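You operate a simulated robot arm through the tools that you are given. There is no shell and no other tool. Be economical: measure what you need, move in short steps, check, and stop when the job is done.

You run a simulated robot arm. Do the job below in one go: nothing can be reset, and whatever is moved stays where it is left.

JOB
Prime the plate reader's line from the rinse bottle till CLEAR shows.
Fine: first the waste bottle in the grey holder and the rinse bottle in the blue one; press Prime, watch, then press Stop before the waste overflows; the other bottle stays. Set down upright: waste bottle, what you pick out.
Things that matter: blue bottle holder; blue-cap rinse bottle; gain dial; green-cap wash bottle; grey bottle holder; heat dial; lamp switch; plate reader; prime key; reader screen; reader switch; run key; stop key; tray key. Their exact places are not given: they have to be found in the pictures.

It is judged by the outcome, as a careful person would: the job done as asked, and still so three seconds after it is handed in. It fails if anything else is knocked over, pushed out of place, dropped, spilled or broken.

ROBOT AND FRAMES
A 7-joint arm with a two-finger parallel gripper on a trunk, on a base that drives. Base frame: it is fixed to the floor where the robot stands at the start and does not move with it; the origin is under the middle of the robot, x ahead of it, y to its left, z up; the surface under the hand at the start is at about z = 920. Lengths are in mm, angles in rad, forces in N, time in s.
With the tool pointing down near the work surface it reaches from about 340 to 760 mm from the robot's upright axis, wherever it stands. Its first joint turns from -2.007 to 2.007 rad. Places, roughly: blue bottle holder [500, 0, 900]; gain dial [500, -900, 1000]; grey bottle holder [600, 0, 900]; heat dial [500, -1000, 1000]; lamp switch [400, -1100, 1000]; plate reader [800, -400, 1200]; prime key [400, -1000, 1000]; reader screen [800, -1000, 1100]; reader switch [400, -1200, 1000]; run key [400, -900, 1000]; stop key [400, -1100, 1000]; tray key [400, -900, 1000]. Payload 3.91 kg.
The tool frame sits at the grasp point between the pads (the TCP): z along the fingers, y along the line on which they close. The tips reach 30 mm beyond it. Largest opening 110 mm; finger width 20, thickness 10; the body of the gripper, 48 by 112 mm, starts 55 mm behind the TCP.
Orientation is told as [roll, pitch, yaw] about the base's x, y, z axes, in that order, counted from this pose: with the fingers straight down and closing along the base's y, the tool's x points along the base's -x, its y along +y and its z along -z.

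CONTROLS
- The arm moves only by the tool arm_command. Its argument "targets" is a list of rows, each a list of 7 numbers: the shift along the base's x, y, z in mm, then the turn, a rotation vector about the base's x, y, z in rad, then the finger opening in mm, from 0 to 110. In form: [[tx, ty, tz, wx, wy, wz, grip], ...]. A call has 1 to 20 rows; each row shifts and turns the commanded pose from where the row before left it. Each row takes 0.2 s and may step no farther than 50 mm and 0.15 rad from the row before; otherwise, or with a gripper value out of range, the whole call is refused. Where a pose cannot be reached the arm comes as near as it can. A force on the tool above 40 N (or 10 N above the force at the start of the call, whichever is more), or a blocked arm, ends the call early, and 0.2 s more pass. The fingers move at their own pace (about 108 mm/s each) and stop on an object; they squeeze with about 45 N. The grip force told is the motor's: it shows also when the fingers shut on nothing. Time passes only in rows, and 0.2 s behind the last, so rows that do not move let the fingers close. It gives the time, the measured TCP pose, the force on the tool (base axes), the opening and the grip force at its end, in the units of the frame above (readings bear some noise), with the torque about the TCP (base axes, N m) and any sound that the robot's microphone picked up.
- Cameras (640 x 400 px; columns grow to the right, rows downward): "scene" is now at [0.4, 119, 1723.2]; the picture's right is [-0.47, -0.88, 0.00], its down [-0.75, 0.40, -0.53] and it looks along [0.47, -0.25, -0.85] (base axes); focal length 279 px, centre (320, 200). "wrist" rides on the gripper at [72, 17, -103] in the tool frame; the picture's right is [-0.23, 0.97, 0.00], its down [-0.76, -0.18, -0.62] and it looks along [-0.61, -0.14, 0.78] (tool axes); focal length 222 px, centre (320, 200).
- snapshot(camera): a new picture of that camera. No time passes.
- raise_lower(by): slides the trunk up (or, below 0, down) by that many mm; the arm and the scene camera ride with it, the base frame stays. It gives what a move gives, with no picture.
- base_move(legs): drives the robot by 1 to 6 legs, each [ahead, turn to the left] in mm and rad, along the robot's own axes; the way and the turn of a leg run together, so that a leg with both is an arc; at most 1500 mm and 3.142 rad a leg. The arm and the cameras ride along, it lands a little off, and it stops where it bumps. It gives what a move gives.
- turn_head(pan, tilt): turns the head with the scene camera to pan (to the left, within 2.705 rad either way) and tilt (down, from -0.506 to 1.204), counted from straight ahead of the robot. It gives what a move gives.
- locate(camera, pixels): for up to 12 pixels [column, row] of the newest picture of that camera ("zoom" is the newest enlarged one), the place [x, y, z] in the base frame of the surface seen there, good to about 3 mm. No time passes.
- inspect(camera, box): a new picture of the part [left, top, right, bottom] of that camera's present view, enlarged. No time passes.
- finish_job(): hands the job in; it is judged then, once.

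Go step by step. Measure first, check grasps and placings, and put right what went wrong. The budget is 80 turns and 52 pictures, counting those below and the enlarged ones. Unless the task says otherwise, let go and move clear before handing in, and close with one line.

The tools are called as a command line: name --pt "numbers of a row" for each row, then --argument value for the rest, lists and objects as JSON in quotes. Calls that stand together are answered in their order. arm_command: Moves the arm, as the interface text tells. Its arguments: {"type":"object","properties":{"targets":{"type":"array"}},"required":["targets"]} The other tools are called the same way: raise_lower (by) slides the trunk up or down; base_move (legs) drives the base; turn_head (pan, tilt) turns the head that bears the scene camera; snapshot (camera) takes a picture; locate (camera, pixels) gives the place of the surface under pixels of a picture; inspect (camera, box) takes an enlarged picture of a part of a camera's view; finish_job () hands the job in.

At the start:

```text
t: 0.0
eef_pos: [312.4, -288.7, 1247.8]
tcp_rot: [0.001, -0.001, 0.001]
wrist_force: [-0.1, -0.5, 0.6]
ft_torque: [-0.03, -0.01, 0.04]
width: 110.1
grip_force: 0.0
trunk travel left (down, up): [-850.0, 140.0]
robot x, y, heading: [0.2, 2.5, -0.003]
head pan, tilt: [-0.489, 1.009]
```

scene: 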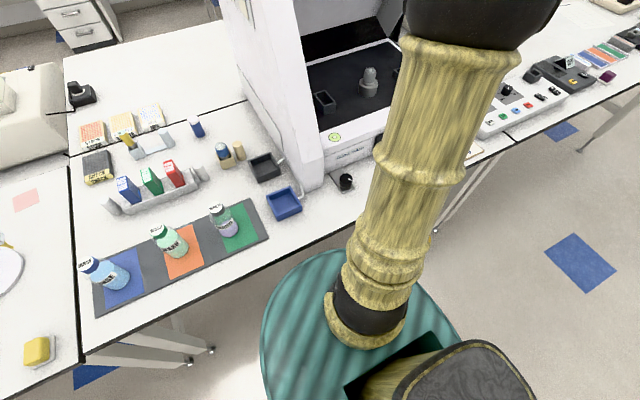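
wrist: 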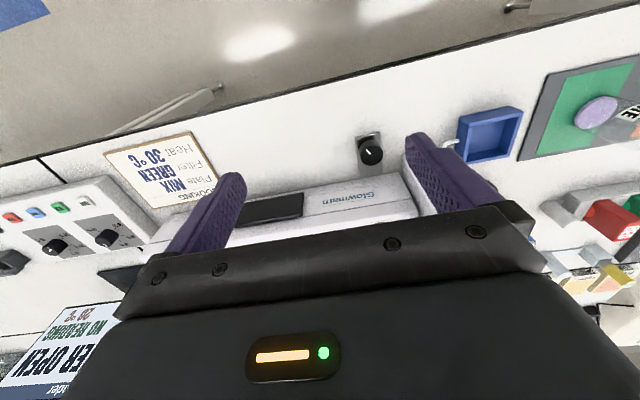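

The scene picture shows three bottles on a mat (about px 105,275; 170,240; 222,220) and two holders, black/grey (265,167) and blue (283,203). I'll enlarge both areas.

inspect --camera "scene" --box '[70, 100, 310, 320]'

inspect --camera "scene" --box '[460, 20, 640, 160]'

```text
1.82 times, centred on (190, 210) of scene
```

zoom: 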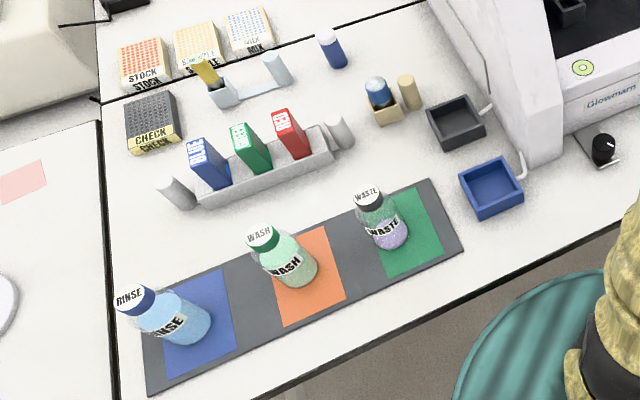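

```text
2.86 times, centred on (550, 90) of scene
```

zoom: 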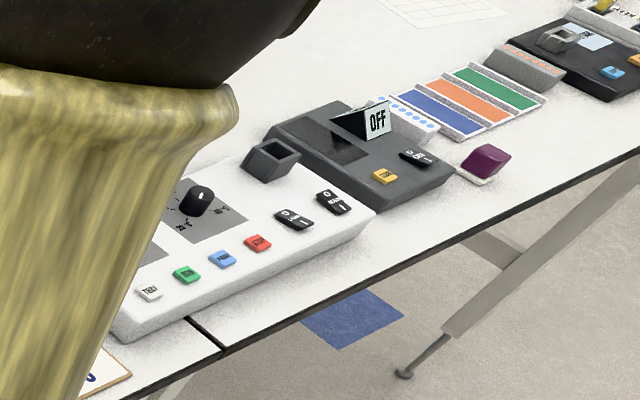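

The bottles are labelled RINSE, WASH and WASTE, and the key row runs white, green, blue, red, then two rocker switches. I'll measure them.

locate --camera "zoom" --pixels '[[148, 291], [187, 273], [222, 258], [257, 241], [294, 218], [333, 201], [275, 160], [199, 196], [340, 238], [130, 325]]'

inspect --camera "scene" --box '[70, 140, 310, 300]'

```text
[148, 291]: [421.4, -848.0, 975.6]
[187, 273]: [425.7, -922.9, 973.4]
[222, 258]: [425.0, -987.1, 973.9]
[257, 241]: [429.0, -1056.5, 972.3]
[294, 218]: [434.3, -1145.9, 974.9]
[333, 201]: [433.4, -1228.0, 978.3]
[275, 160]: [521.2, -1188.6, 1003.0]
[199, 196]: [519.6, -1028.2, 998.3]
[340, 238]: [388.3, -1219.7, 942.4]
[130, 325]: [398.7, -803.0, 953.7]
```

```text
2.50 times, centred on (190, 220) of scene
```

zoom: 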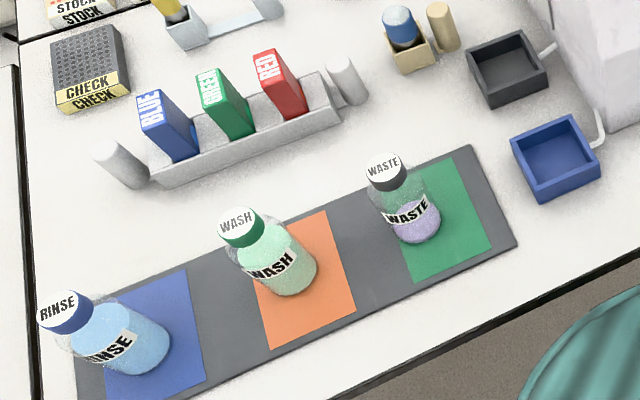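

locate --camera "zoom" --pixels '[[66, 312], [238, 228], [385, 170], [557, 155], [508, 70], [520, 170], [599, 165], [571, 118], [541, 199], [411, 230], [140, 365], [290, 285]]'

locate --camera "scene" --pixels '[[347, 183], [246, 164], [272, 153], [258, 181], [286, 171], [283, 160]]'

```text
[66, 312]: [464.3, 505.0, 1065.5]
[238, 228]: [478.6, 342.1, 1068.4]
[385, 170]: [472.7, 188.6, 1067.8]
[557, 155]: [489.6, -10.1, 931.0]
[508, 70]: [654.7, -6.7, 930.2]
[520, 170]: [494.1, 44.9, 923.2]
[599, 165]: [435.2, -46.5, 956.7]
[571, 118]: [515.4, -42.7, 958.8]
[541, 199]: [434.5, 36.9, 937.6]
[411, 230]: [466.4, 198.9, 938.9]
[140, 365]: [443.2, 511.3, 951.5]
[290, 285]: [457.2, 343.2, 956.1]
```

```text
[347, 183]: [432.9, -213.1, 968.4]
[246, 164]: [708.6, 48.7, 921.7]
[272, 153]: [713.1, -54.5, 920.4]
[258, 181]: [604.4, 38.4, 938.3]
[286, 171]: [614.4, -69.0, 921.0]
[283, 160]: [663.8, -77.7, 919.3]
```

Bottle caps sit near z 1067; waste ≈(470,190), wash ≈(478,342), rinse ≈(464,505). The holders are blue ≈(487,-8) and grey ≈(655,-7). I'll move the arm high to just before the waste bottle and look with the wrist camera.

arm_command --pt "9 43 0 0 0 0 110" --pt "9 43 0 0 0 0 110" --pt "9 43 0 0 0 0 110" --pt "9 43 0 0 0 0 110" --pt "9 43 0 0 0 0 110" --pt "9 43 0 0 0 0 110" --pt "9 43 0 0 0 0 110" --pt "9 43 0 0 0 0 110" --pt "9 43 0 0 0 0 110" --pt "9 43 0 0 0 0 110" --pt "9 43 0 0 0 0 110" --pt "0 5 -20 0 0 0 110"

snapshot --camera "wrist"

snapshot --camera "scene"

```text
t: 2.6
eef_pos: [412.8, 187.9, 1229.9]
tcp_rot: [-0.001, -0.001, 0.0]
wrist_force: [-0.4, 0.2, -1.4]
ft_torque: [-0.01, 0.0, -0.02]
width: 110.2
grip_force: 0.0
trunk travel left (down, up): [-850.0, 140.0]
robot x, y, heading: [0.1, -0.7, -0.002]
head pan, tilt: [-0.489, 1.009]
```

```text
46 pictures are left
```

wrist: 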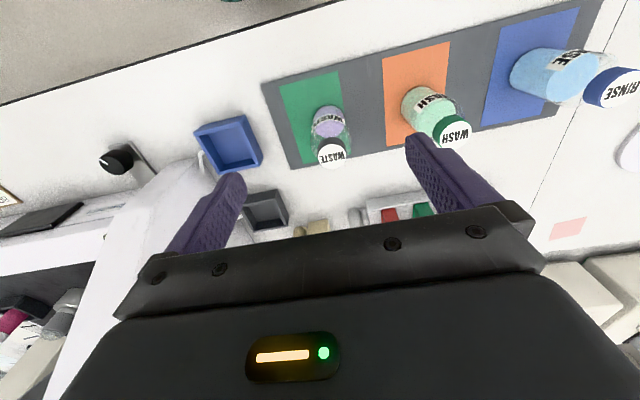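

```text
45 pictures are left
```

scene: 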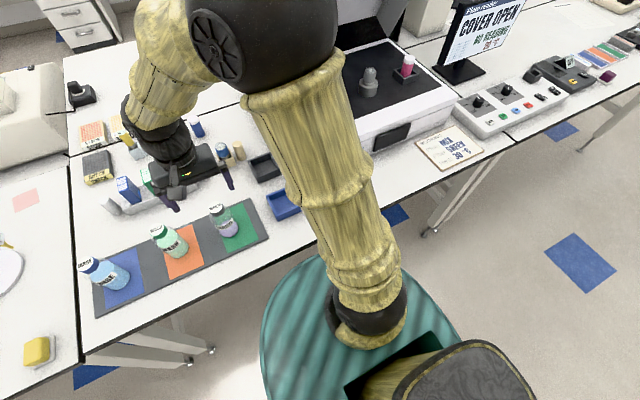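

The wrist picture shows the waste bottle at (330,135), with its cap at (332,152), clear of its neighbours. I'll enlarge it and measure.

inspect --camera "wrist" --box '[180, 80, 400, 240]'

```text
2.50 times, centred on (290, 160) of wrist
```

zoom: 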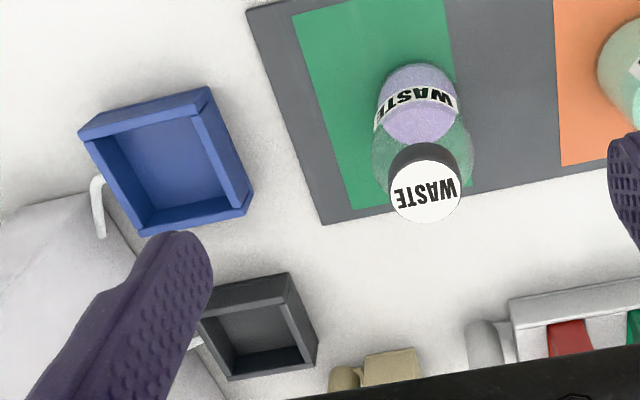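

locate --camera "zoom" --pixels '[[426, 190], [394, 190], [459, 190], [426, 163], [426, 218], [376, 120], [460, 120], [417, 70], [265, 330], [175, 165], [195, 98], [90, 130]]'

locate --camera "zoom" --pixels '[[145, 232], [248, 212], [205, 310], [288, 277], [316, 360], [235, 378], [102, 300], [165, 270], [465, 150]]'

```text
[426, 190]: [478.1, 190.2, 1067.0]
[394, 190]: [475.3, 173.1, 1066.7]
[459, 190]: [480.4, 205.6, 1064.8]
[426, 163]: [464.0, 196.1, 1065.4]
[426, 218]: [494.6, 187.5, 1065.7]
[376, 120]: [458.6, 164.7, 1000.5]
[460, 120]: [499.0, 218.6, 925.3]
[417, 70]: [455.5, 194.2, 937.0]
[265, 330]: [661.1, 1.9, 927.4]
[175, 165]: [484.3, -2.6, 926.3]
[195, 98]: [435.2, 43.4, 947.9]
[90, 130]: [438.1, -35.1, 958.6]
```

```text
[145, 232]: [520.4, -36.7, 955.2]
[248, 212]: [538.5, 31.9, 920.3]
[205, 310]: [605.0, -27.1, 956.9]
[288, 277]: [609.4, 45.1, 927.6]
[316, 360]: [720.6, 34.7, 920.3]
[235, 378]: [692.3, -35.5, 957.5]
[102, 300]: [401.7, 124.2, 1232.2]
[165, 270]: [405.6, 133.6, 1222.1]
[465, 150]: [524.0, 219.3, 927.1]
```

The waste cap centre is at (479,190) with its top at z 1066, and the cap is about 32 mm wide over a body of about 55 mm. I'll come down to TCP z 1020, so the palm clears the cap, and close.

arm_command --pt "33 1 -30 0 0 0 110" --pt "33 1 -30 0 0 0 110" --pt "0 0 -40 0 0 0 110" --pt "0 0 -40 0 0 0 110" --pt "0 0 -35 0 0 0 110" --pt "0 0 -35 0 0 0 110" --pt "0 0 0 0 0 0 110"

snapshot --camera "wrist"

inspect --camera "scene" --box '[140, 140, 300, 260]'

```text
t: 4.2
eef_pos: [477.3, 192.9, 1019.8]
tcp_rot: [0.0, 0.0, 0.002]
wrist_force: [-0.6, 0.7, 0.0]
ft_torque: [0.02, -0.04, -0.03]
width: 110.1
grip_force: 0.1
trunk travel left (down, up): [-850.0, 140.0]
robot x, y, heading: [0.5, 0.7, 0.002]
head pan, tilt: [-0.489, 1.009]
```

```text
43 pictures are left
```

wrist: 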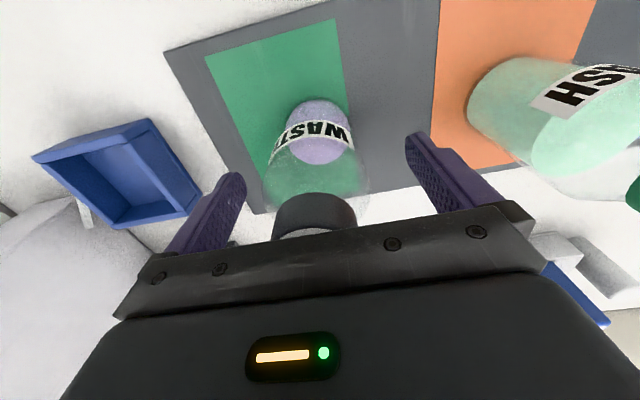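

```text
3.33 times, centred on (220, 200) of scene
```

zoom: 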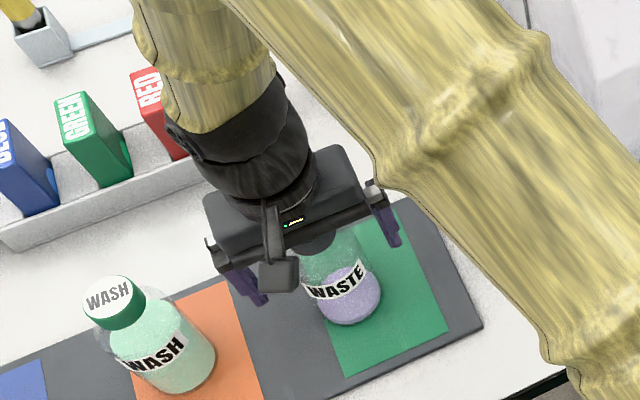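

The bottle stands between the open fingers, with its body and cap clear. I'll close and wait, then lift 20 mm to test the grip.

arm_command --pt "0 0 0 0 0 0 50" --pt "0 0 0 0 0 0 20" --pt "0 0 0 0 0 0 20" --pt "0 0 0 0 0 0 20" --pt "0 0 10 0 0 0 20" --pt "0 0 10 0 0 0 20" --pt "0 0 0 0 0 0 20"

snapshot --camera "wrist"

```text
t: 5.8
eef_pos: [477.2, 192.1, 1038.5]
tcp_rot: [0.0, -0.001, -0.001]
wrist_force: [-0.2, 0.3, -1.5]
ft_torque: [-0.01, -0.01, 0.0]
width: 60.8
grip_force: 45.1
trunk travel left (down, up): [-850.0, 140.0]
robot x, y, heading: [1.4, 0.1, 0.003]
head pan, tilt: [-0.489, 1.009]
```

```text
41 pictures are left
```

wrist: 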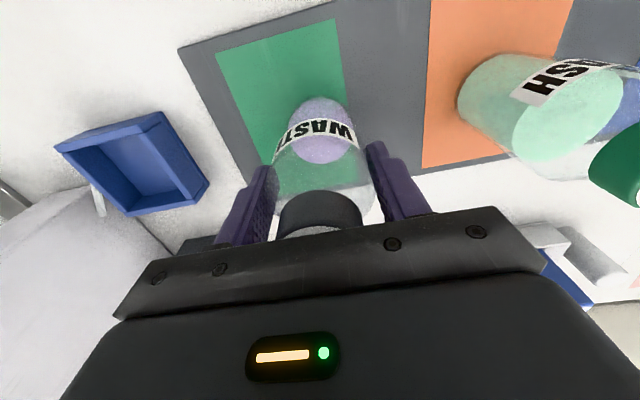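

The bottle is held: opening 60.8 mm, grip 45 N, still upright. I'll lift it and move toward the grey holder, stopping short to measure the holder and the reader wall.

arm_command --pt "0 0 40 0 0 0 20" --pt "0 0 40 0 0 0 20" --pt "0 0 40 0 0 0 20" --pt "10 -30 10 0 0 0 20" --pt "10 -30 0 0 0 0 20" --pt "10 -30 0 0 0 0 20" --pt "0 -30 0 0 0 0 20" --pt "0 -20 0 0 0 0 20" --pt "0 0 0 0 0 0 20"

snapshot --camera "wrist"

snapshot --camera "scene"

```text
t: 7.8
eef_pos: [506.6, 49.5, 1167.0]
tcp_rot: [0.001, -0.001, -0.001]
wrist_force: [-0.2, 0.1, -0.1]
ft_torque: [0.0, 0.03, 0.01]
width: 60.9
grip_force: 45.1
trunk travel left (down, up): [-850.0, 140.0]
robot x, y, heading: [0.3, -0.4, 0.002]
head pan, tilt: [-0.489, 1.009]
```

```text
40 pictures are left
```

wrist: 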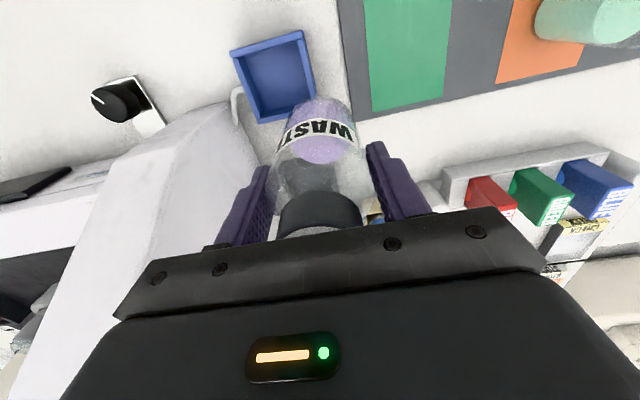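

```text
39 pictures are left
```

scene: 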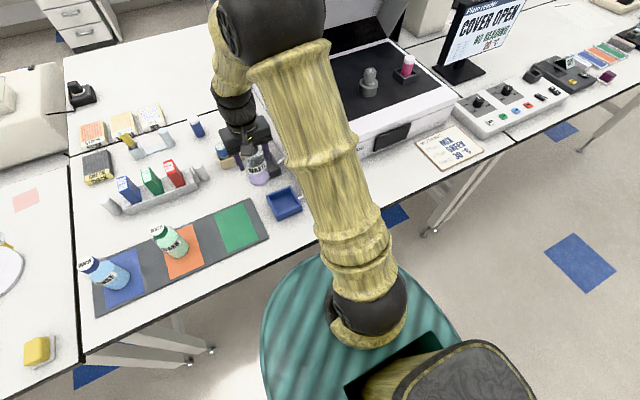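

The blue holder is well visible at (273,77), and the reader's side wall lies to the left (100–250, 100–300). I'll measure the rim, the wall and the tubes.

inspect --camera "wrist" --box '[60, 20, 380, 240]'

locate --camera "wrist" --pixels '[[232, 50], [302, 33], [316, 88], [258, 122], [274, 75], [236, 92], [240, 150], [200, 150], [150, 200], [120, 260], [235, 180], [80, 300]]'

```text
1.82 times, centred on (220, 130) of wrist
```

zoom: 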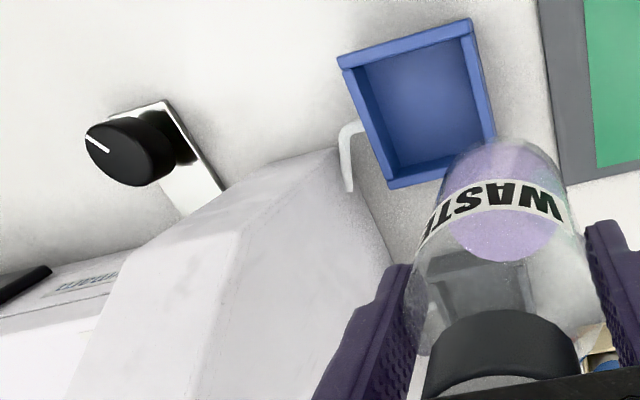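

```text
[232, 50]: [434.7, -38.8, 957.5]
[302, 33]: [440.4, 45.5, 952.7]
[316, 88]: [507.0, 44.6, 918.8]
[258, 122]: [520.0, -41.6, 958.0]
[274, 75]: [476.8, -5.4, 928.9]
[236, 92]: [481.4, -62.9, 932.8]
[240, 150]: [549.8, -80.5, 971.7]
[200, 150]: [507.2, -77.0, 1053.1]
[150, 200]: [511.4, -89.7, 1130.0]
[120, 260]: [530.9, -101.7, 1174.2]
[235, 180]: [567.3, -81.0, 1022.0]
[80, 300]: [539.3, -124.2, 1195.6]
```

The blue rim spans x 435–521 and y −41…45, so its centre is about (478,2). The wall is at y ≈ −80. The grey one is hidden behind the bottle, so I'll step aside to measure it.

arm_command --pt "-20 40 10 0 0 0 20" --pt "-20 40 10 0 0 0 20" --pt "-10 30 0 0 0 0 20" --pt "0 0 0 0 0 0 20"

inspect --camera "wrist" --box '[160, 60, 360, 240]'

```text
t: 8.8
eef_pos: [456.0, 161.7, 1185.7]
tcp_rot: [0.0, -0.001, 0.001]
wrist_force: [-0.3, -0.4, -1.9]
ft_torque: [-0.01, -0.01, 0.0]
width: 61.0
grip_force: 44.7
trunk travel left (down, up): [-850.0, 140.0]
robot x, y, heading: [0.7, 2.3, 0.003]
head pan, tilt: [-0.489, 1.009]
```

```text
2.22 times, centred on (260, 150) of wrist
```

zoom: 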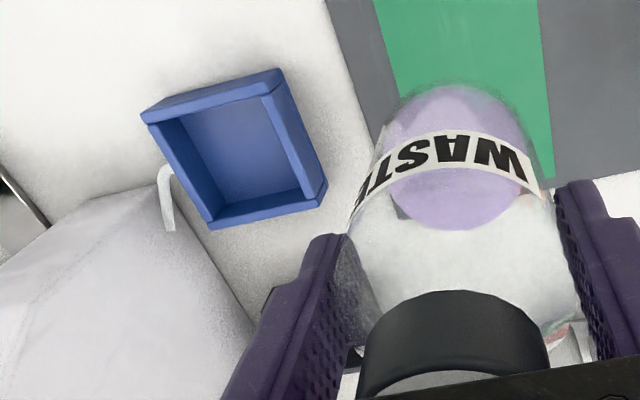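

The left finger hides the grey holder here; the scene camera may see it now.

inspect --camera "scene" --box '[210, 120, 330, 230]'

```text
3.64 times, centred on (270, 175) of scene
```

zoom: 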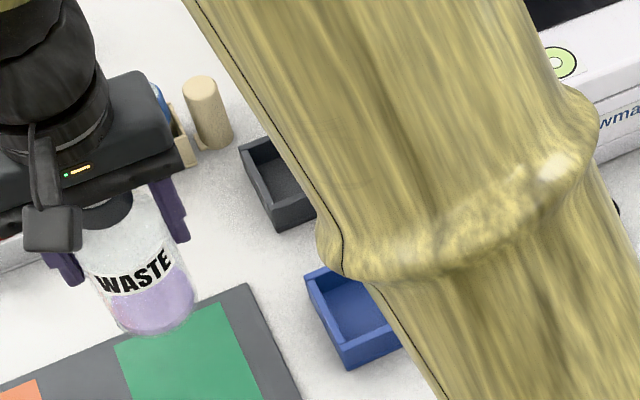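

locate --camera "zoom" --pixels '[[242, 149], [264, 138], [277, 206], [253, 162], [272, 192], [307, 280], [346, 350], [325, 272], [277, 212]]'

```text
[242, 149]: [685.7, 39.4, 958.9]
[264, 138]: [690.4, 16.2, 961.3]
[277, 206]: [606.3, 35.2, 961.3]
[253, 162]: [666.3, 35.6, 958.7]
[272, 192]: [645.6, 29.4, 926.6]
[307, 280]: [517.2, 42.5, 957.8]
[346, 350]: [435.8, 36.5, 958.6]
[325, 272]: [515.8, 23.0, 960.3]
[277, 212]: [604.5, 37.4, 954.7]
```

The grey rim spans x 605–691 and y about −36…39, so its centre is about (648,1). I'll carry the bottle above it, then verify.

arm_command --pt "31.7 -26.8 -6 0 0 0 20" --pt "31.7 -26.8 -6 0 0 0 20" --pt "31.7 -26.8 -6 0 0 0 20" --pt "31.7 -26.8 -6 0 0 0 20" --pt "31.7 -26.8 -6 0 0 0 20" --pt "31.7 -26.8 -6 0 0 0 20" --pt "0 0 -30 0 0 0 20" --pt "0 0 -30 0 0 0 20" --pt "0 0 0 0 0 0 20"

inspect --camera "wrist" --box '[200, 50, 460, 250]'

snapshot --camera "scene"

```text
t: 10.8
eef_pos: [645.1, 0.6, 1091.4]
tcp_rot: [-0.001, 0.001, 0.0]
wrist_force: [-1.2, -0.2, -1.5]
ft_torque: [0.03, 0.02, 0.03]
width: 60.8
grip_force: 45.8
trunk travel left (down, up): [-850.0, 140.0]
robot x, y, heading: [-0.7, -0.6, 0.003]
head pan, tilt: [-0.489, 1.009]
```

```text
2.00 times, centred on (330, 150) of wrist
```

zoom: 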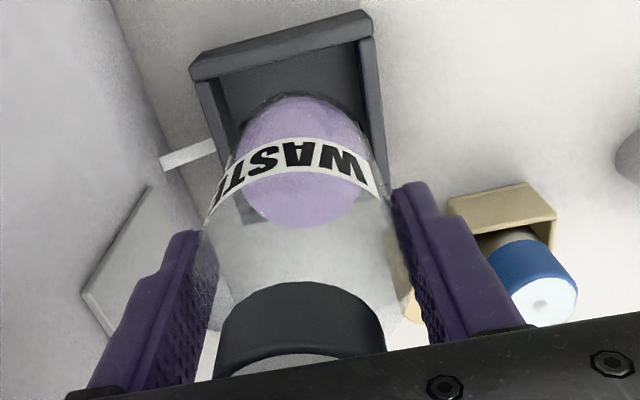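

```text
34 pictures are left
```

scene: 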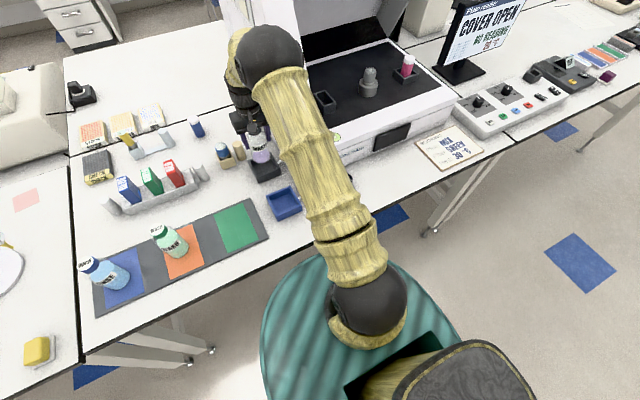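

The bottle hangs above the grey holder. I'll check the rim corners and the nearby vial box before lowering.

locate --camera "zoom" --pixels '[[190, 68], [366, 14], [372, 42], [205, 90], [192, 78], [448, 203], [540, 290], [495, 250], [378, 150], [150, 192], [235, 225]]'

```text
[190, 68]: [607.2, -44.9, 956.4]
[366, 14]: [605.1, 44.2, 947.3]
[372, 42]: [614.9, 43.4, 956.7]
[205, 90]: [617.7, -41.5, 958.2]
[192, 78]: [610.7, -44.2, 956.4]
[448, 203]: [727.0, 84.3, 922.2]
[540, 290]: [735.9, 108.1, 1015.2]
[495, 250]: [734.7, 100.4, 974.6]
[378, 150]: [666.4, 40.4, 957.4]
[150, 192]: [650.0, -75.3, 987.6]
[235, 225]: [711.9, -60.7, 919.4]
```

The rim centre checks out at (649,0), with the vial box well aside at y>84. I'll lower into it in short steps.

arm_command --pt "1.5 -0.5 -20 0 0 0 20" --pt "0 0 -15 0 0 0 20" --pt "0 0 -15 0 0 0 20" --pt "0 0 -8 0 0 0 20" --pt "0 0 0 0 0 0 20"

inspect --camera "wrist" --box '[200, 50, 460, 250]'

```text
t: 12.0
eef_pos: [648.4, 2.0, 1032.2]
tcp_rot: [-0.001, 0.001, 0.0]
wrist_force: [-0.8, 0.3, -0.9]
ft_torque: [-0.04, -0.01, 0.02]
width: 60.9
grip_force: 45.2
trunk travel left (down, up): [-850.0, 140.0]
robot x, y, heading: [0.7, 3.3, -0.002]
head pan, tilt: [-0.489, 1.009]
```

```text
2.00 times, centred on (330, 150) of wrist
```

zoom: 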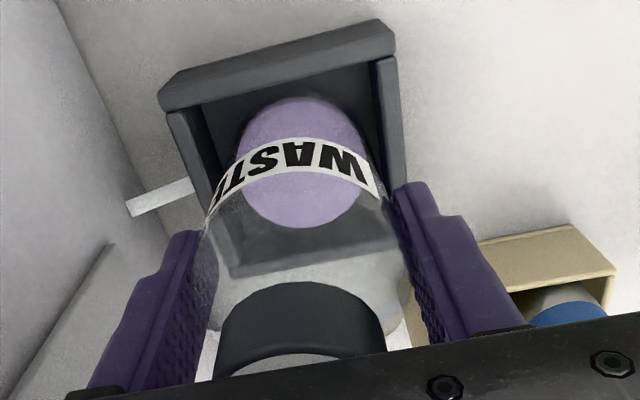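

It has entered the holder with no contact force. I'll lower gently to the floor.

arm_command --pt "0 0 -3 0 0 0 20" --pt "0 0 -3 0 0 0 20" --pt "0 0 0 0 0 0 20"

```text
t: 12.8
eef_pos: [647.2, 0.0, 1026.8]
tcp_rot: [-0.001, 0.0, 0.0]
wrist_force: [0.2, -0.4, -0.6]
ft_torque: [0.0, -0.03, 0.01]
width: 60.8
grip_force: 45.1
trunk travel left (down, up): [-850.0, 140.0]
robot x, y, heading: [2.3, -1.9, -0.003]
head pan, tilt: [-0.489, 1.009]
```

arm_command --pt "0 0 -2 0 0 0 20" --pt "0 0 -1.5 0 0 0 20" --pt "0 0 0 0 0 0 20"

```text
t: 13.6
eef_pos: [648.6, 0.5, 1025.1]
tcp_rot: [0.0, 0.0, 0.001]
wrist_force: [0.2, 0.3, -0.7]
ft_torque: [-0.02, 0.0, -0.03]
width: 60.9
grip_force: 44.7
trunk travel left (down, up): [-850.0, 140.0]
robot x, y, heading: [1.0, -0.4, 0.002]
head pan, tilt: [-0.489, 1.009]
```

There is still no contact, so I'll continue downward in small steps.

arm_command --pt "0 0 -1.5 0 0 0 20" --pt "0 0 -1.5 0 0 0 20" --pt "0 0 0 0 0 0 20"

inspect --camera "wrist" --box '[200, 50, 460, 250]'

```text
t: 14.4
eef_pos: [648.6, 0.2, 1022.2]
tcp_rot: [-0.001, -0.002, 0.001]
wrist_force: [-0.4, -1.5, 5.1]
ft_torque: [-0.13, 0.13, 0.02]
width: 61.0
grip_force: 44.8
trunk travel left (down, up): [-850.0, 140.0]
robot x, y, heading: [0.7, 0.6, 0.001]
head pan, tilt: [-0.489, 1.009]
```

```text
2.00 times, centred on (330, 150) of wrist
```

zoom: 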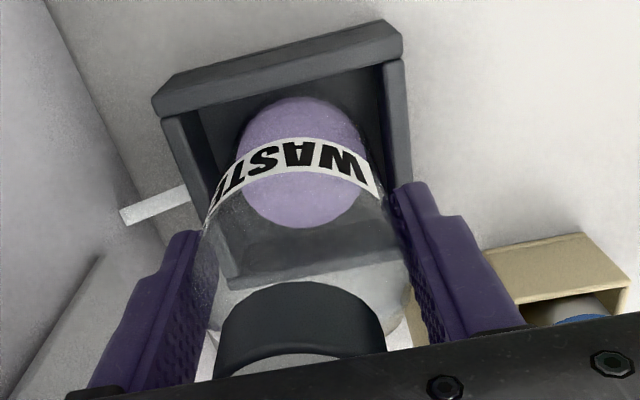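

Upward force of 5 N: the bottle stands on the holder floor. I'll open the fingers moderately, rise straight up, and head back toward the rinse bottle.

arm_command --pt "0 0 0 0 0 0 82" --pt "0 0 0 0 0 0 82" --pt "0 0 30 0 0 0 82" --pt "0 0 40 0 0 0 82" --pt "0 0 45 0 0 0 82" --pt "0 0 45 0 0 0 82" --pt "-30 30 30 0 0 0 110" --pt "-30 40 0 0 0 0 110" --pt "-30 40 0 0 0 0 110" --pt "-30 40 0 0 0 0 110" --pt "-30 40 0 0 0 0 110" --pt "-30 40 0 0 0 0 110" --pt "-30 40 0 0 0 0 110" --pt "-30 40 0 0 0 0 110" --pt "-10 48 0 0 0 0 110" --pt "0 48 0 0 0 0 110" --pt "0 48 0 0 0 0 110" --pt "0 30 0 0 0 0 110" --pt "0 0 0 0 0 0 110"

snapshot --camera "scene"

inspect --camera "wrist" --box '[220, 60, 460, 240]'

```text
refused: row 7 steps farther than a row can; nothing moved
```

```text
31 pictures are left
```

scene: 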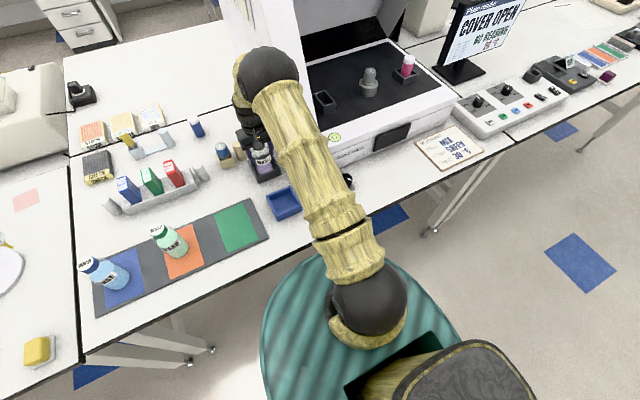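

```text
2.22 times, centred on (340, 150) of wrist
```

zoom: 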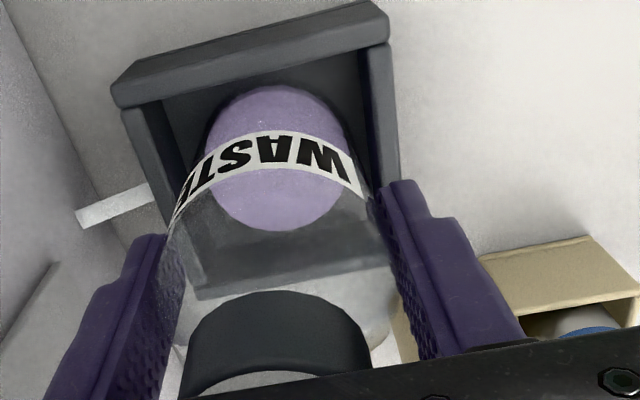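

Row 7 was too long and nothing moved. I'll repeat with shorter steps, releasing and retreating to just before the rinse bottle.

arm_command --pt "0 0 0 0 0 0 82" --pt "0 0 0 0 0 0 82" --pt "0 0 30 0 0 0 82" --pt "0 0 40 0 0 0 82" --pt "0 0 45 0 0 0 82" --pt "0 0 45 0 0 0 82" --pt "-25 25 30 0 0 0 110" --pt "-30 38 0 0 0 0 110" --pt "-30 38 0 0 0 0 110" --pt "-30 38 0 0 0 0 110" --pt "-30 38 0 0 0 0 110" --pt "-30 38 0 0 0 0 110" --pt "-30 38 0 0 0 0 110" --pt "-30 38 0 0 0 0 110" --pt "-8 48 0 0 0 0 110" --pt "0 48 0 0 0 0 110" --pt "0 48 0 0 0 0 110" --pt "0 45 0 0 0 0 110" --pt "0 0 0 0 0 0 110"

snapshot --camera "scene"

inspect --camera "wrist" --box '[220, 60, 460, 240]'

```text
t: 18.4
eef_pos: [407.0, 478.4, 1211.2]
tcp_rot: [0.002, 0.0, -0.001]
wrist_force: [-0.1, -0.3, 0.4]
ft_torque: [0.02, 0.01, 0.03]
width: 110.2
grip_force: 0.1
trunk travel left (down, up): [-850.0, 140.0]
robot x, y, heading: [-1.3, -0.2, 0.0]
head pan, tilt: [-0.489, 1.009]
```

```text
29 pictures are left
```

scene: 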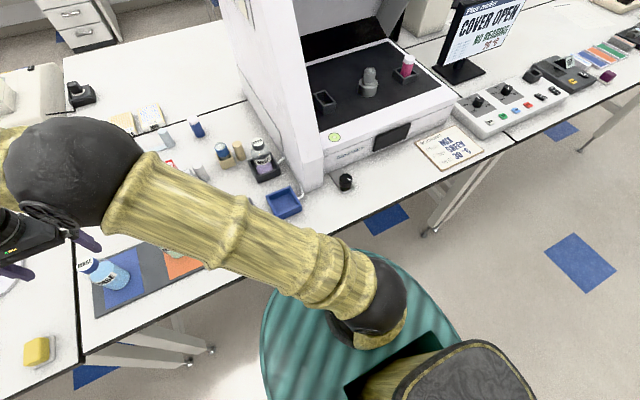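

```text
2.22 times, centred on (340, 150) of wrist
```

zoom: 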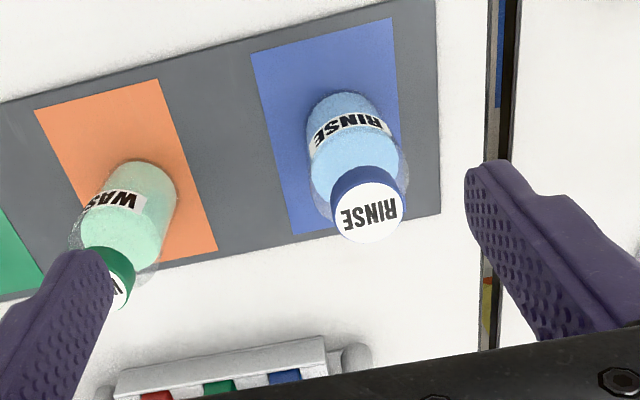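

The waste bottle stands in the grey holder (265,155), and the rinse cap is at zoom (370,210). I'll measure it.

locate --camera "zoom" --pixels '[[370, 212], [338, 212], [402, 205], [366, 184], [372, 240], [345, 95], [405, 180], [112, 280], [178, 190]]'

```text
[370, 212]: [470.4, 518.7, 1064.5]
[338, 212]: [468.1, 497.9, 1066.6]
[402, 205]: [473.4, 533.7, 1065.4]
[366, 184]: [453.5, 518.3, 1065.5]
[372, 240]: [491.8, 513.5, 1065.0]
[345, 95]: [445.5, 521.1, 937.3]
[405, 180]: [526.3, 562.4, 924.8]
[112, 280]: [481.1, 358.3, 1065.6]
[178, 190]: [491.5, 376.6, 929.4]
```

The rinse cap centre is about (472,516). I'll move over it, come down to z 1020 and grip.

arm_command --pt "32 19 -15 0 0 0 110" --pt "33 18.5 -15 0 0 0 110" --pt "0 0 -20 0 0 0 110" --pt "0 0 0 0 0 0 110"

snapshot --camera "wrist"

```text
t: 19.4
eef_pos: [471.2, 517.4, 1161.3]
tcp_rot: [-0.001, -0.001, 0.001]
wrist_force: [-0.2, -0.4, -0.1]
ft_torque: [-0.06, 0.01, -0.03]
width: 109.8
grip_force: 0.1
trunk travel left (down, up): [-850.0, 140.0]
robot x, y, heading: [2.3, -1.7, -0.001]
head pan, tilt: [-0.489, 1.009]
```

```text
27 pictures are left
```

wrist: 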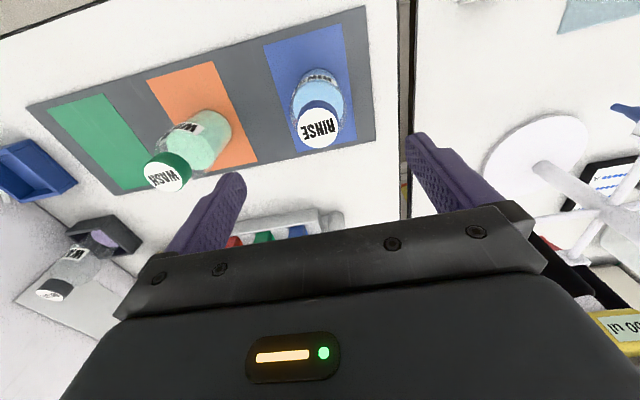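

The rinse cap (318,130) is centred between the fingers. I'll descend and close.

arm_command --pt "0 0 -40 0 0 0 110" --pt "0 0 -40 0 0 0 110" --pt "0 0 -35 0 0 0 110" --pt "0 0 -26 0 0 0 110" --pt "0 0 0 0 0 0 110" --pt "0 0 0 0 0 0 60" --pt "0 0 0 0 0 0 20" --pt "0 0 0 0 0 0 20" --pt "0 0 0 0 0 0 20"

snapshot --camera "wrist"

```text
t: 21.4
eef_pos: [471.0, 517.9, 1019.1]
tcp_rot: [0.001, 0.001, 0.0]
wrist_force: [1.2, 0.3, 0.3]
ft_torque: [0.05, -0.05, -0.02]
width: 60.9
grip_force: 44.7
trunk travel left (down, up): [-850.0, 140.0]
robot x, y, heading: [-0.6, -3.6, -0.002]
head pan, tilt: [-0.489, 1.009]
```

```text
26 pictures are left
```

wrist: 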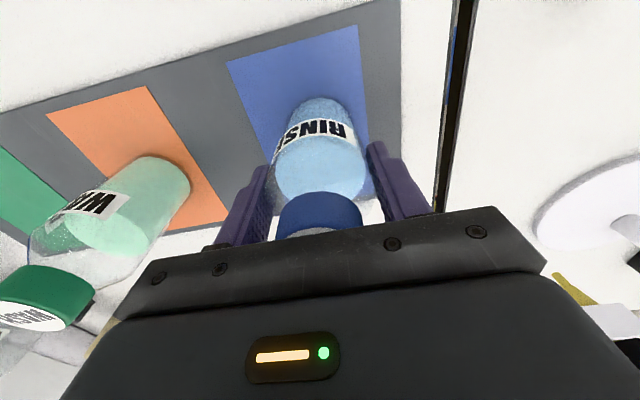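

Gripped at 60.9 mm, same geometry as the waste bottle. I'll lift high, carry it over the wash bottle with ample clearance, and stop above the blue holder.

arm_command --pt "0 0 20 0 0 0 20" --pt "0 0 40 0 0 0 20" --pt "0 0 45 0 0 0 20" --pt "0 0 45 0 0 0 20" --pt "0 0 40 0 0 0 20" --pt "0 -40 0 0 0 0 20" --pt "0 -47 0 0 0 0 20" --pt "0 -47 0 0 0 0 20" --pt "0 -47 0 0 0 0 20" --pt "0 -47 0 0 0 0 20" --pt "0 -47 0 0 0 0 20" --pt "0 -47 0 0 0 0 20" --pt "0 -47 0 0 0 0 20" --pt "0 -47 0 0 0 0 20" --pt "0 -47 0 0 0 0 20" --pt "2.5 -35 -30 0 0 0 20" --pt "3 -18 -40 0 0 0 20" --pt "0 0 -40 0 0 0 20" --pt "0 0 -10 0 0 0 20" --pt "0 0 0 0 0 0 20"

inspect --camera "wrist" --box '[200, 50, 460, 250]'

```text
t: 25.6
eef_pos: [475.3, 1.7, 1090.1]
tcp_rot: [-0.001, -0.001, -0.001]
wrist_force: [0.0, 0.0, -3.7]
ft_torque: [0.02, 0.01, 0.02]
width: 61.2
grip_force: 45.4
trunk travel left (down, up): [-850.0, 140.0]
robot x, y, heading: [0.5, 0.1, -0.002]
head pan, tilt: [-0.489, 1.009]
```

```text
2.00 times, centred on (330, 150) of wrist
```

zoom: 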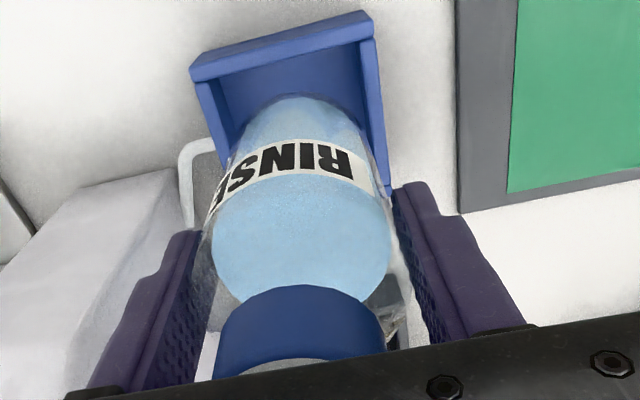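

The view is the same as it was over the grey holder, so alignment is good. I'll nudge +1.5 mm in x and lower.

arm_command --pt "1.5 -0.3 -20 0 0 0 20" --pt "0 0 -15 0 0 0 20" --pt "0 0 -15 0 0 0 20" --pt "0 0 -8 0 0 0 20" --pt "0 0 -4 0 0 0 20" --pt "0 0 -3 0 0 0 20" --pt "0 0 0 0 0 0 20"

inspect --camera "wrist" --box '[200, 50, 460, 250]'

```text
t: 27.2
eef_pos: [478.0, 2.4, 1025.1]
tcp_rot: [0.0, -0.001, 0.0]
wrist_force: [-0.4, 0.3, -3.1]
ft_torque: [-0.01, -0.01, -0.01]
width: 61.1
grip_force: 45.2
trunk travel left (down, up): [-850.0, 140.0]
robot x, y, heading: [1.0, -3.0, 0.002]
head pan, tilt: [-0.489, 1.009]
```

```text
2.00 times, centred on (330, 150) of wrist
```

zoom: 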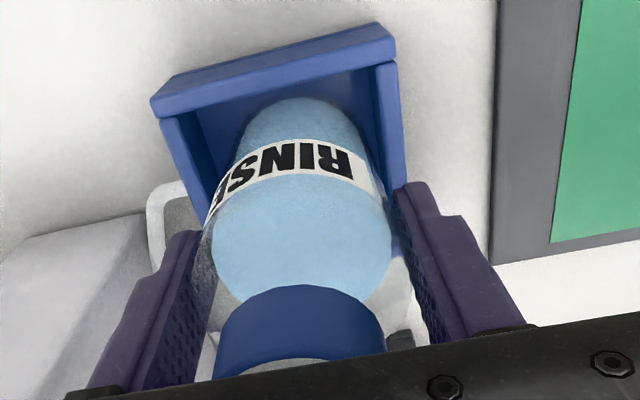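

It is inside the holder and nearly down. I'll take the last millimetres.

arm_command --pt "0 0 -1.5 0 0 0 20" --pt "0 0 -1.3 0 0 0 20" --pt "0 0 0 0 0 0 20"

```text
t: 28.0
eef_pos: [478.2, 2.1, 1023.7]
tcp_rot: [0.0, 0.002, 0.0]
wrist_force: [-0.4, -0.5, -2.8]
ft_torque: [0.02, 0.0, 0.0]
width: 61.3
grip_force: 45.5
trunk travel left (down, up): [-850.0, 140.0]
robot x, y, heading: [-3.4, -1.2, -0.001]
head pan, tilt: [-0.489, 1.009]
```

arm_command --pt "0 0 -1.2 0 0 0 20" --pt "0 0 0 0 0 0 20"

```text
t: 28.6
eef_pos: [477.8, 1.1, 1021.9]
tcp_rot: [0.001, -0.001, -0.002]
wrist_force: [-0.2, 0.5, -2.9]
ft_torque: [-0.04, 0.02, -0.02]
width: 61.1
grip_force: 45.0
trunk travel left (down, up): [-850.0, 140.0]
robot x, y, heading: [0.8, 2.2, 0.004]
head pan, tilt: [-0.489, 1.009]
```

arm_command --pt "0 0 -1.2 0 0 0 20" --pt "0 0 0 0 0 0 20"

```text
t: 29.2
eef_pos: [477.9, 1.6, 1021.0]
tcp_rot: [0.0, 0.0, 0.0]
wrist_force: [1.4, -1.4, 3.2]
ft_torque: [-0.01, 0.03, -0.02]
width: 61.1
grip_force: 45.2
trunk travel left (down, up): [-850.0, 140.0]
robot x, y, heading: [1.4, -1.2, 0.001]
head pan, tilt: [-0.489, 1.009]
```

Contact at 3 N upward. I'll release, rise, and retract to a compact pose; then look.

arm_command --pt "0 0 0 0 0 0 82" --pt "0 0 0 0 0 0 82" --pt "0 0 30 0 0 0 82" --pt "0 0 40 0 0 0 82" --pt "0 0 45 0 0 0 82" --pt "0 0 45 0 0 0 82" --pt "-20 0 40 0 0 0 60" --pt "-40 0 25 0 0 0 20" --pt "-40 0 0 0 0 0 0" --pt "-40 0 0 0 0 0 0" --pt "0 0 0 0 0 0 0"

turn_head --pan -0.3 --tilt 0.9

snapshot --camera "scene"

```text
t: 31.6
eef_pos: [338.7, 1.9, 1244.7]
tcp_rot: [0.001, 0.002, 0.001]
wrist_force: [0.6, -0.5, 0.0]
ft_torque: [-0.01, 0.03, -0.03]
width: 0.0
grip_force: 37.5
trunk travel left (down, up): [-850.0, 140.0]
robot x, y, heading: [-0.4, 0.9, 0.001]
head pan, tilt: [-0.489, 1.009]
```

```text
t: 32.3
eef_pos: [338.3, 2.4, 1243.5]
tcp_rot: [0.001, -0.001, -0.001]
wrist_force: [-0.1, -0.2, -0.3]
ft_torque: [0.01, 0.01, 0.02]
width: 0.0
grip_force: 37.8
trunk travel left (down, up): [-850.0, 140.0]
robot x, y, heading: [0.8, 1.2, -0.002]
head pan, tilt: [-0.3, 0.901]
```

```text
23 pictures are left
```

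scene: 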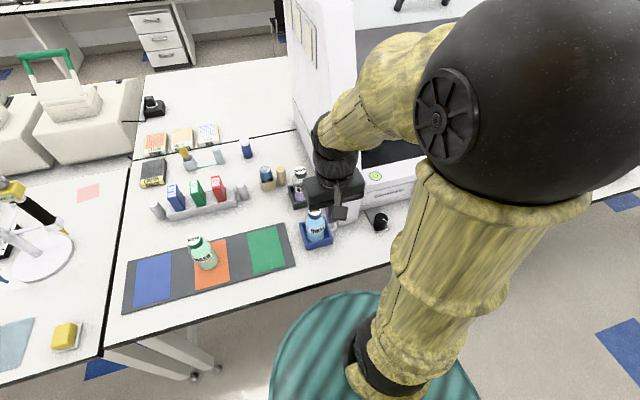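

Both bottles stand upright in their holders (300,185 and 316,230). Now I'll drive to the key panel: turn right, ahead 1000, turn back left.

base_move --legs '[[0, -1.571], [1000, 0], [0, 1.571]]'

turn_head --pan 0.25 --tilt 0.7

snapshot --camera "scene"

snapshot --camera "wrist"

```text
t: 49.6
eef_pos: [324.1, -1009.2, 1245.6]
tcp_rot: [0.001, -0.001, 0.001]
wrist_force: [0.7, 0.1, 0.4]
ft_torque: [0.01, -0.02, -0.02]
width: 0.0
grip_force: 37.2
trunk travel left (down, up): [-850.0, 140.0]
robot x, y, heading: [-14.3, -1011.8, 0.002]
head pan, tilt: [-0.3, 0.901]
```

```text
t: 50.6
eef_pos: [324.1, -1009.1, 1245.1]
tcp_rot: [0.0, 0.0, 0.001]
wrist_force: [0.6, 0.1, -0.3]
ft_torque: [0.01, -0.01, -0.01]
width: 0.0
grip_force: 38.1
trunk travel left (down, up): [-850.0, 140.0]
robot x, y, heading: [-10.6, -1013.2, -0.0]
head pan, tilt: [0.25, 0.7]
```

```text
22 pictures are left
```

scene: 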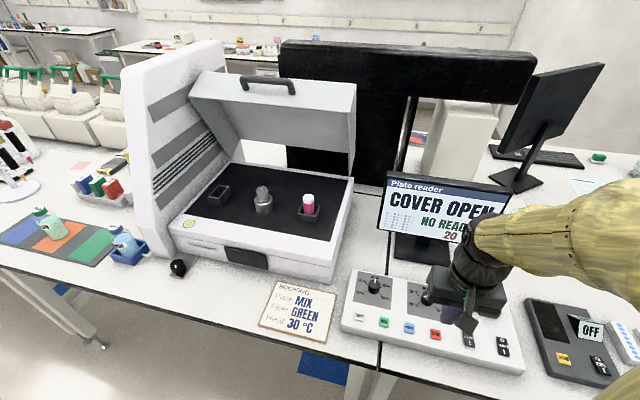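

```text
21 pictures are left
```

wrist: 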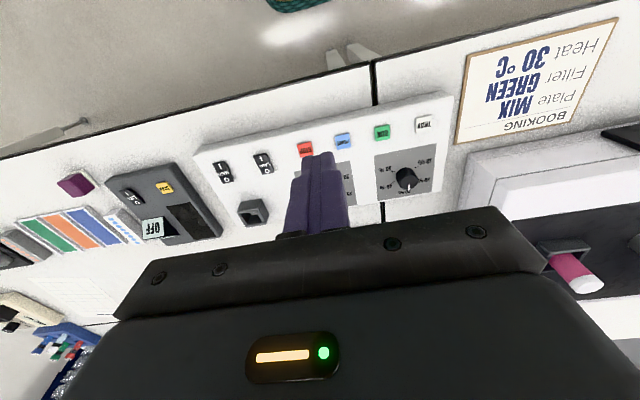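

The keys are in view in the wrist picture: red (305,149), blue (343,140), green, white. I'll enlarge to read the labels and locate the keys.

inspect --camera "wrist" --box '[190, 80, 460, 230]'

locate --camera "wrist" --pixels '[[305, 149], [343, 140], [381, 132], [262, 160], [325, 152]]'

inspect --camera "scene" --box '[340, 160, 540, 370]'

```text
2.37 times, centred on (325, 155) of wrist
```

zoom: 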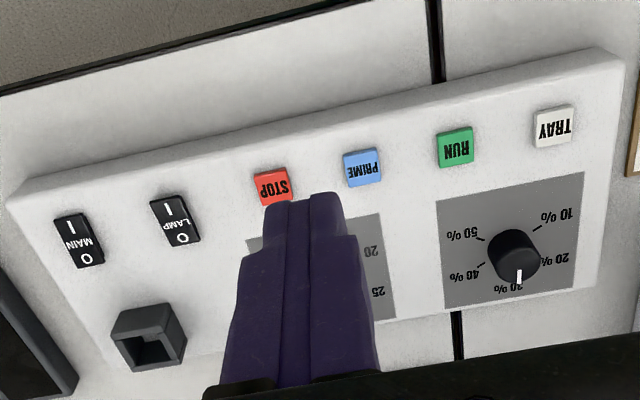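

```text
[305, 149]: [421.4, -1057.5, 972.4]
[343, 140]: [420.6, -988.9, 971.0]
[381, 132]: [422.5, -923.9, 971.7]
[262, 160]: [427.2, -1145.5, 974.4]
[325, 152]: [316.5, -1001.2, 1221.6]
```

```text
1.90 times, centred on (440, 265) of scene
```

zoom: 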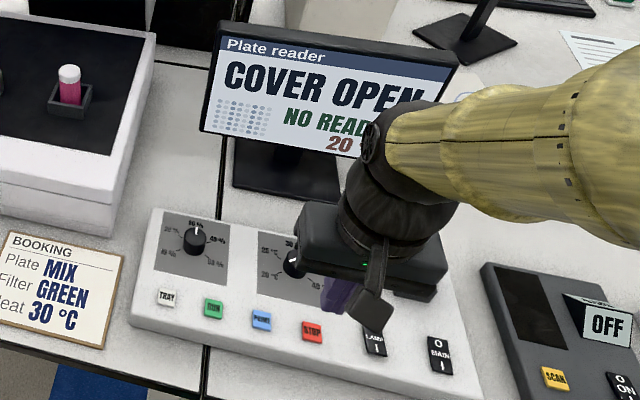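

The labels are confirmed: PRIME is blue at (421,−989,971) and STOP is red at (421,−1057,972). I'll lower the closed fingers over PRIME, stop about 20 mm above it, and check whether the screen can be seen.

arm_command --pt "32 7 -20 0 0 0 0" --pt "32 7 -30 0 0 0 0" --pt "33 6 -30 0 0 0 0" --pt "0 0 -40 0 0 0 0" --pt "0 0 -40 0 0 0 0" --pt "0 0 -40 0 0 0 0" --pt "0 0 -20 0 0 0 0" --pt "0 0 0 0 0 0 0"

snapshot --camera "scene"

inspect --camera "wrist" --box '[220, 60, 440, 240]'

```text
t: 52.4
eef_pos: [421.0, -991.6, 1026.5]
tcp_rot: [0.0, 0.0, 0.003]
wrist_force: [-0.1, 0.0, -0.1]
ft_torque: [0.02, 0.0, 0.04]
width: 0.0
grip_force: 37.6
trunk travel left (down, up): [-850.0, 140.0]
robot x, y, heading: [-13.7, -1014.6, 0.005]
head pan, tilt: [0.25, 0.7]
```

```text
18 pictures are left
```

scene: 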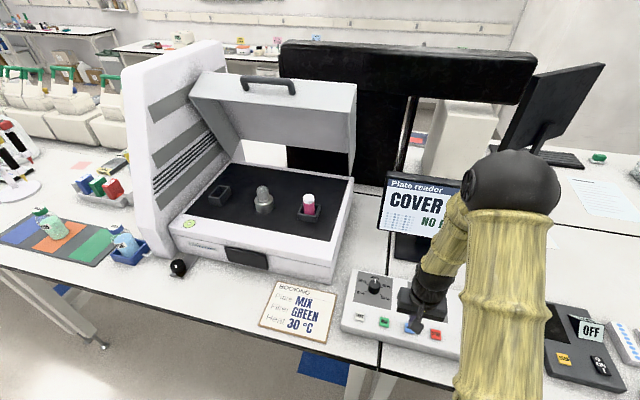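

```text
2.22 times, centred on (330, 150) of wrist
```

zoom: 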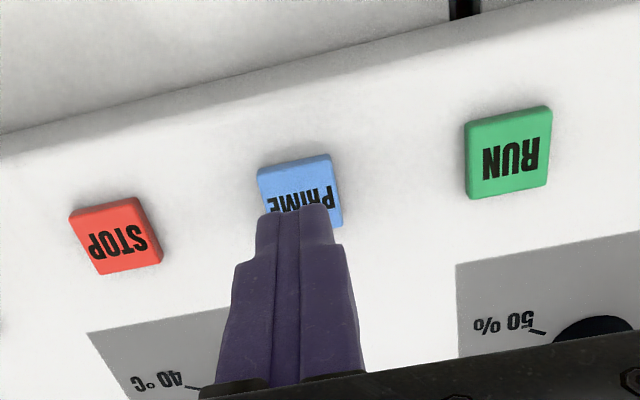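

The fingertips are over PRIME, and part of the screen is visible past the arm. I'll press PRIME, lift, and hover over STOP in one go, then read the screen.

arm_command --pt "0 1.5 -15 0 0 0 0" --pt "0 0 -6 0 0 0 0" --pt "0 0 -4 0 0 0 0" --pt "0 0 -3 0 0 0 0" --pt "0 0 13 0 0 0 0" --pt "0 -33 8 0 0 0 0" --pt "0 -34 0 0 0 0 0"

inspect --camera "scene" --box '[340, 160, 540, 370]'

```text
t: 54.0
eef_pos: [420.5, -1056.9, 1018.2]
tcp_rot: [0.001, 0.0, 0.001]
wrist_force: [0.6, -0.2, 0.2]
ft_torque: [-0.02, 0.05, 0.01]
width: 0.1
grip_force: 37.7
trunk travel left (down, up): [-850.0, 140.0]
robot x, y, heading: [-11.9, -1010.0, -0.001]
head pan, tilt: [0.25, 0.7]
heard: click
```

```text
1.90 times, centred on (440, 265) of scene
```

zoom: 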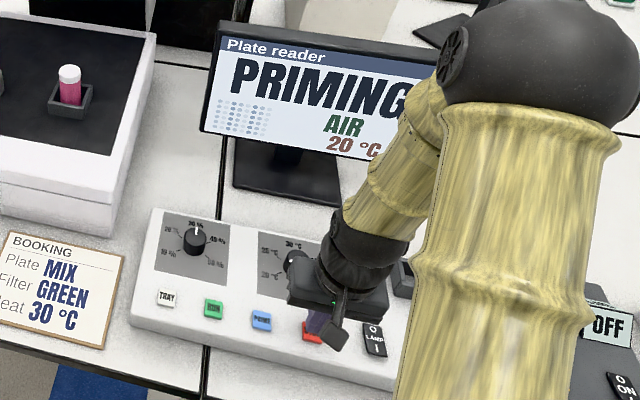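

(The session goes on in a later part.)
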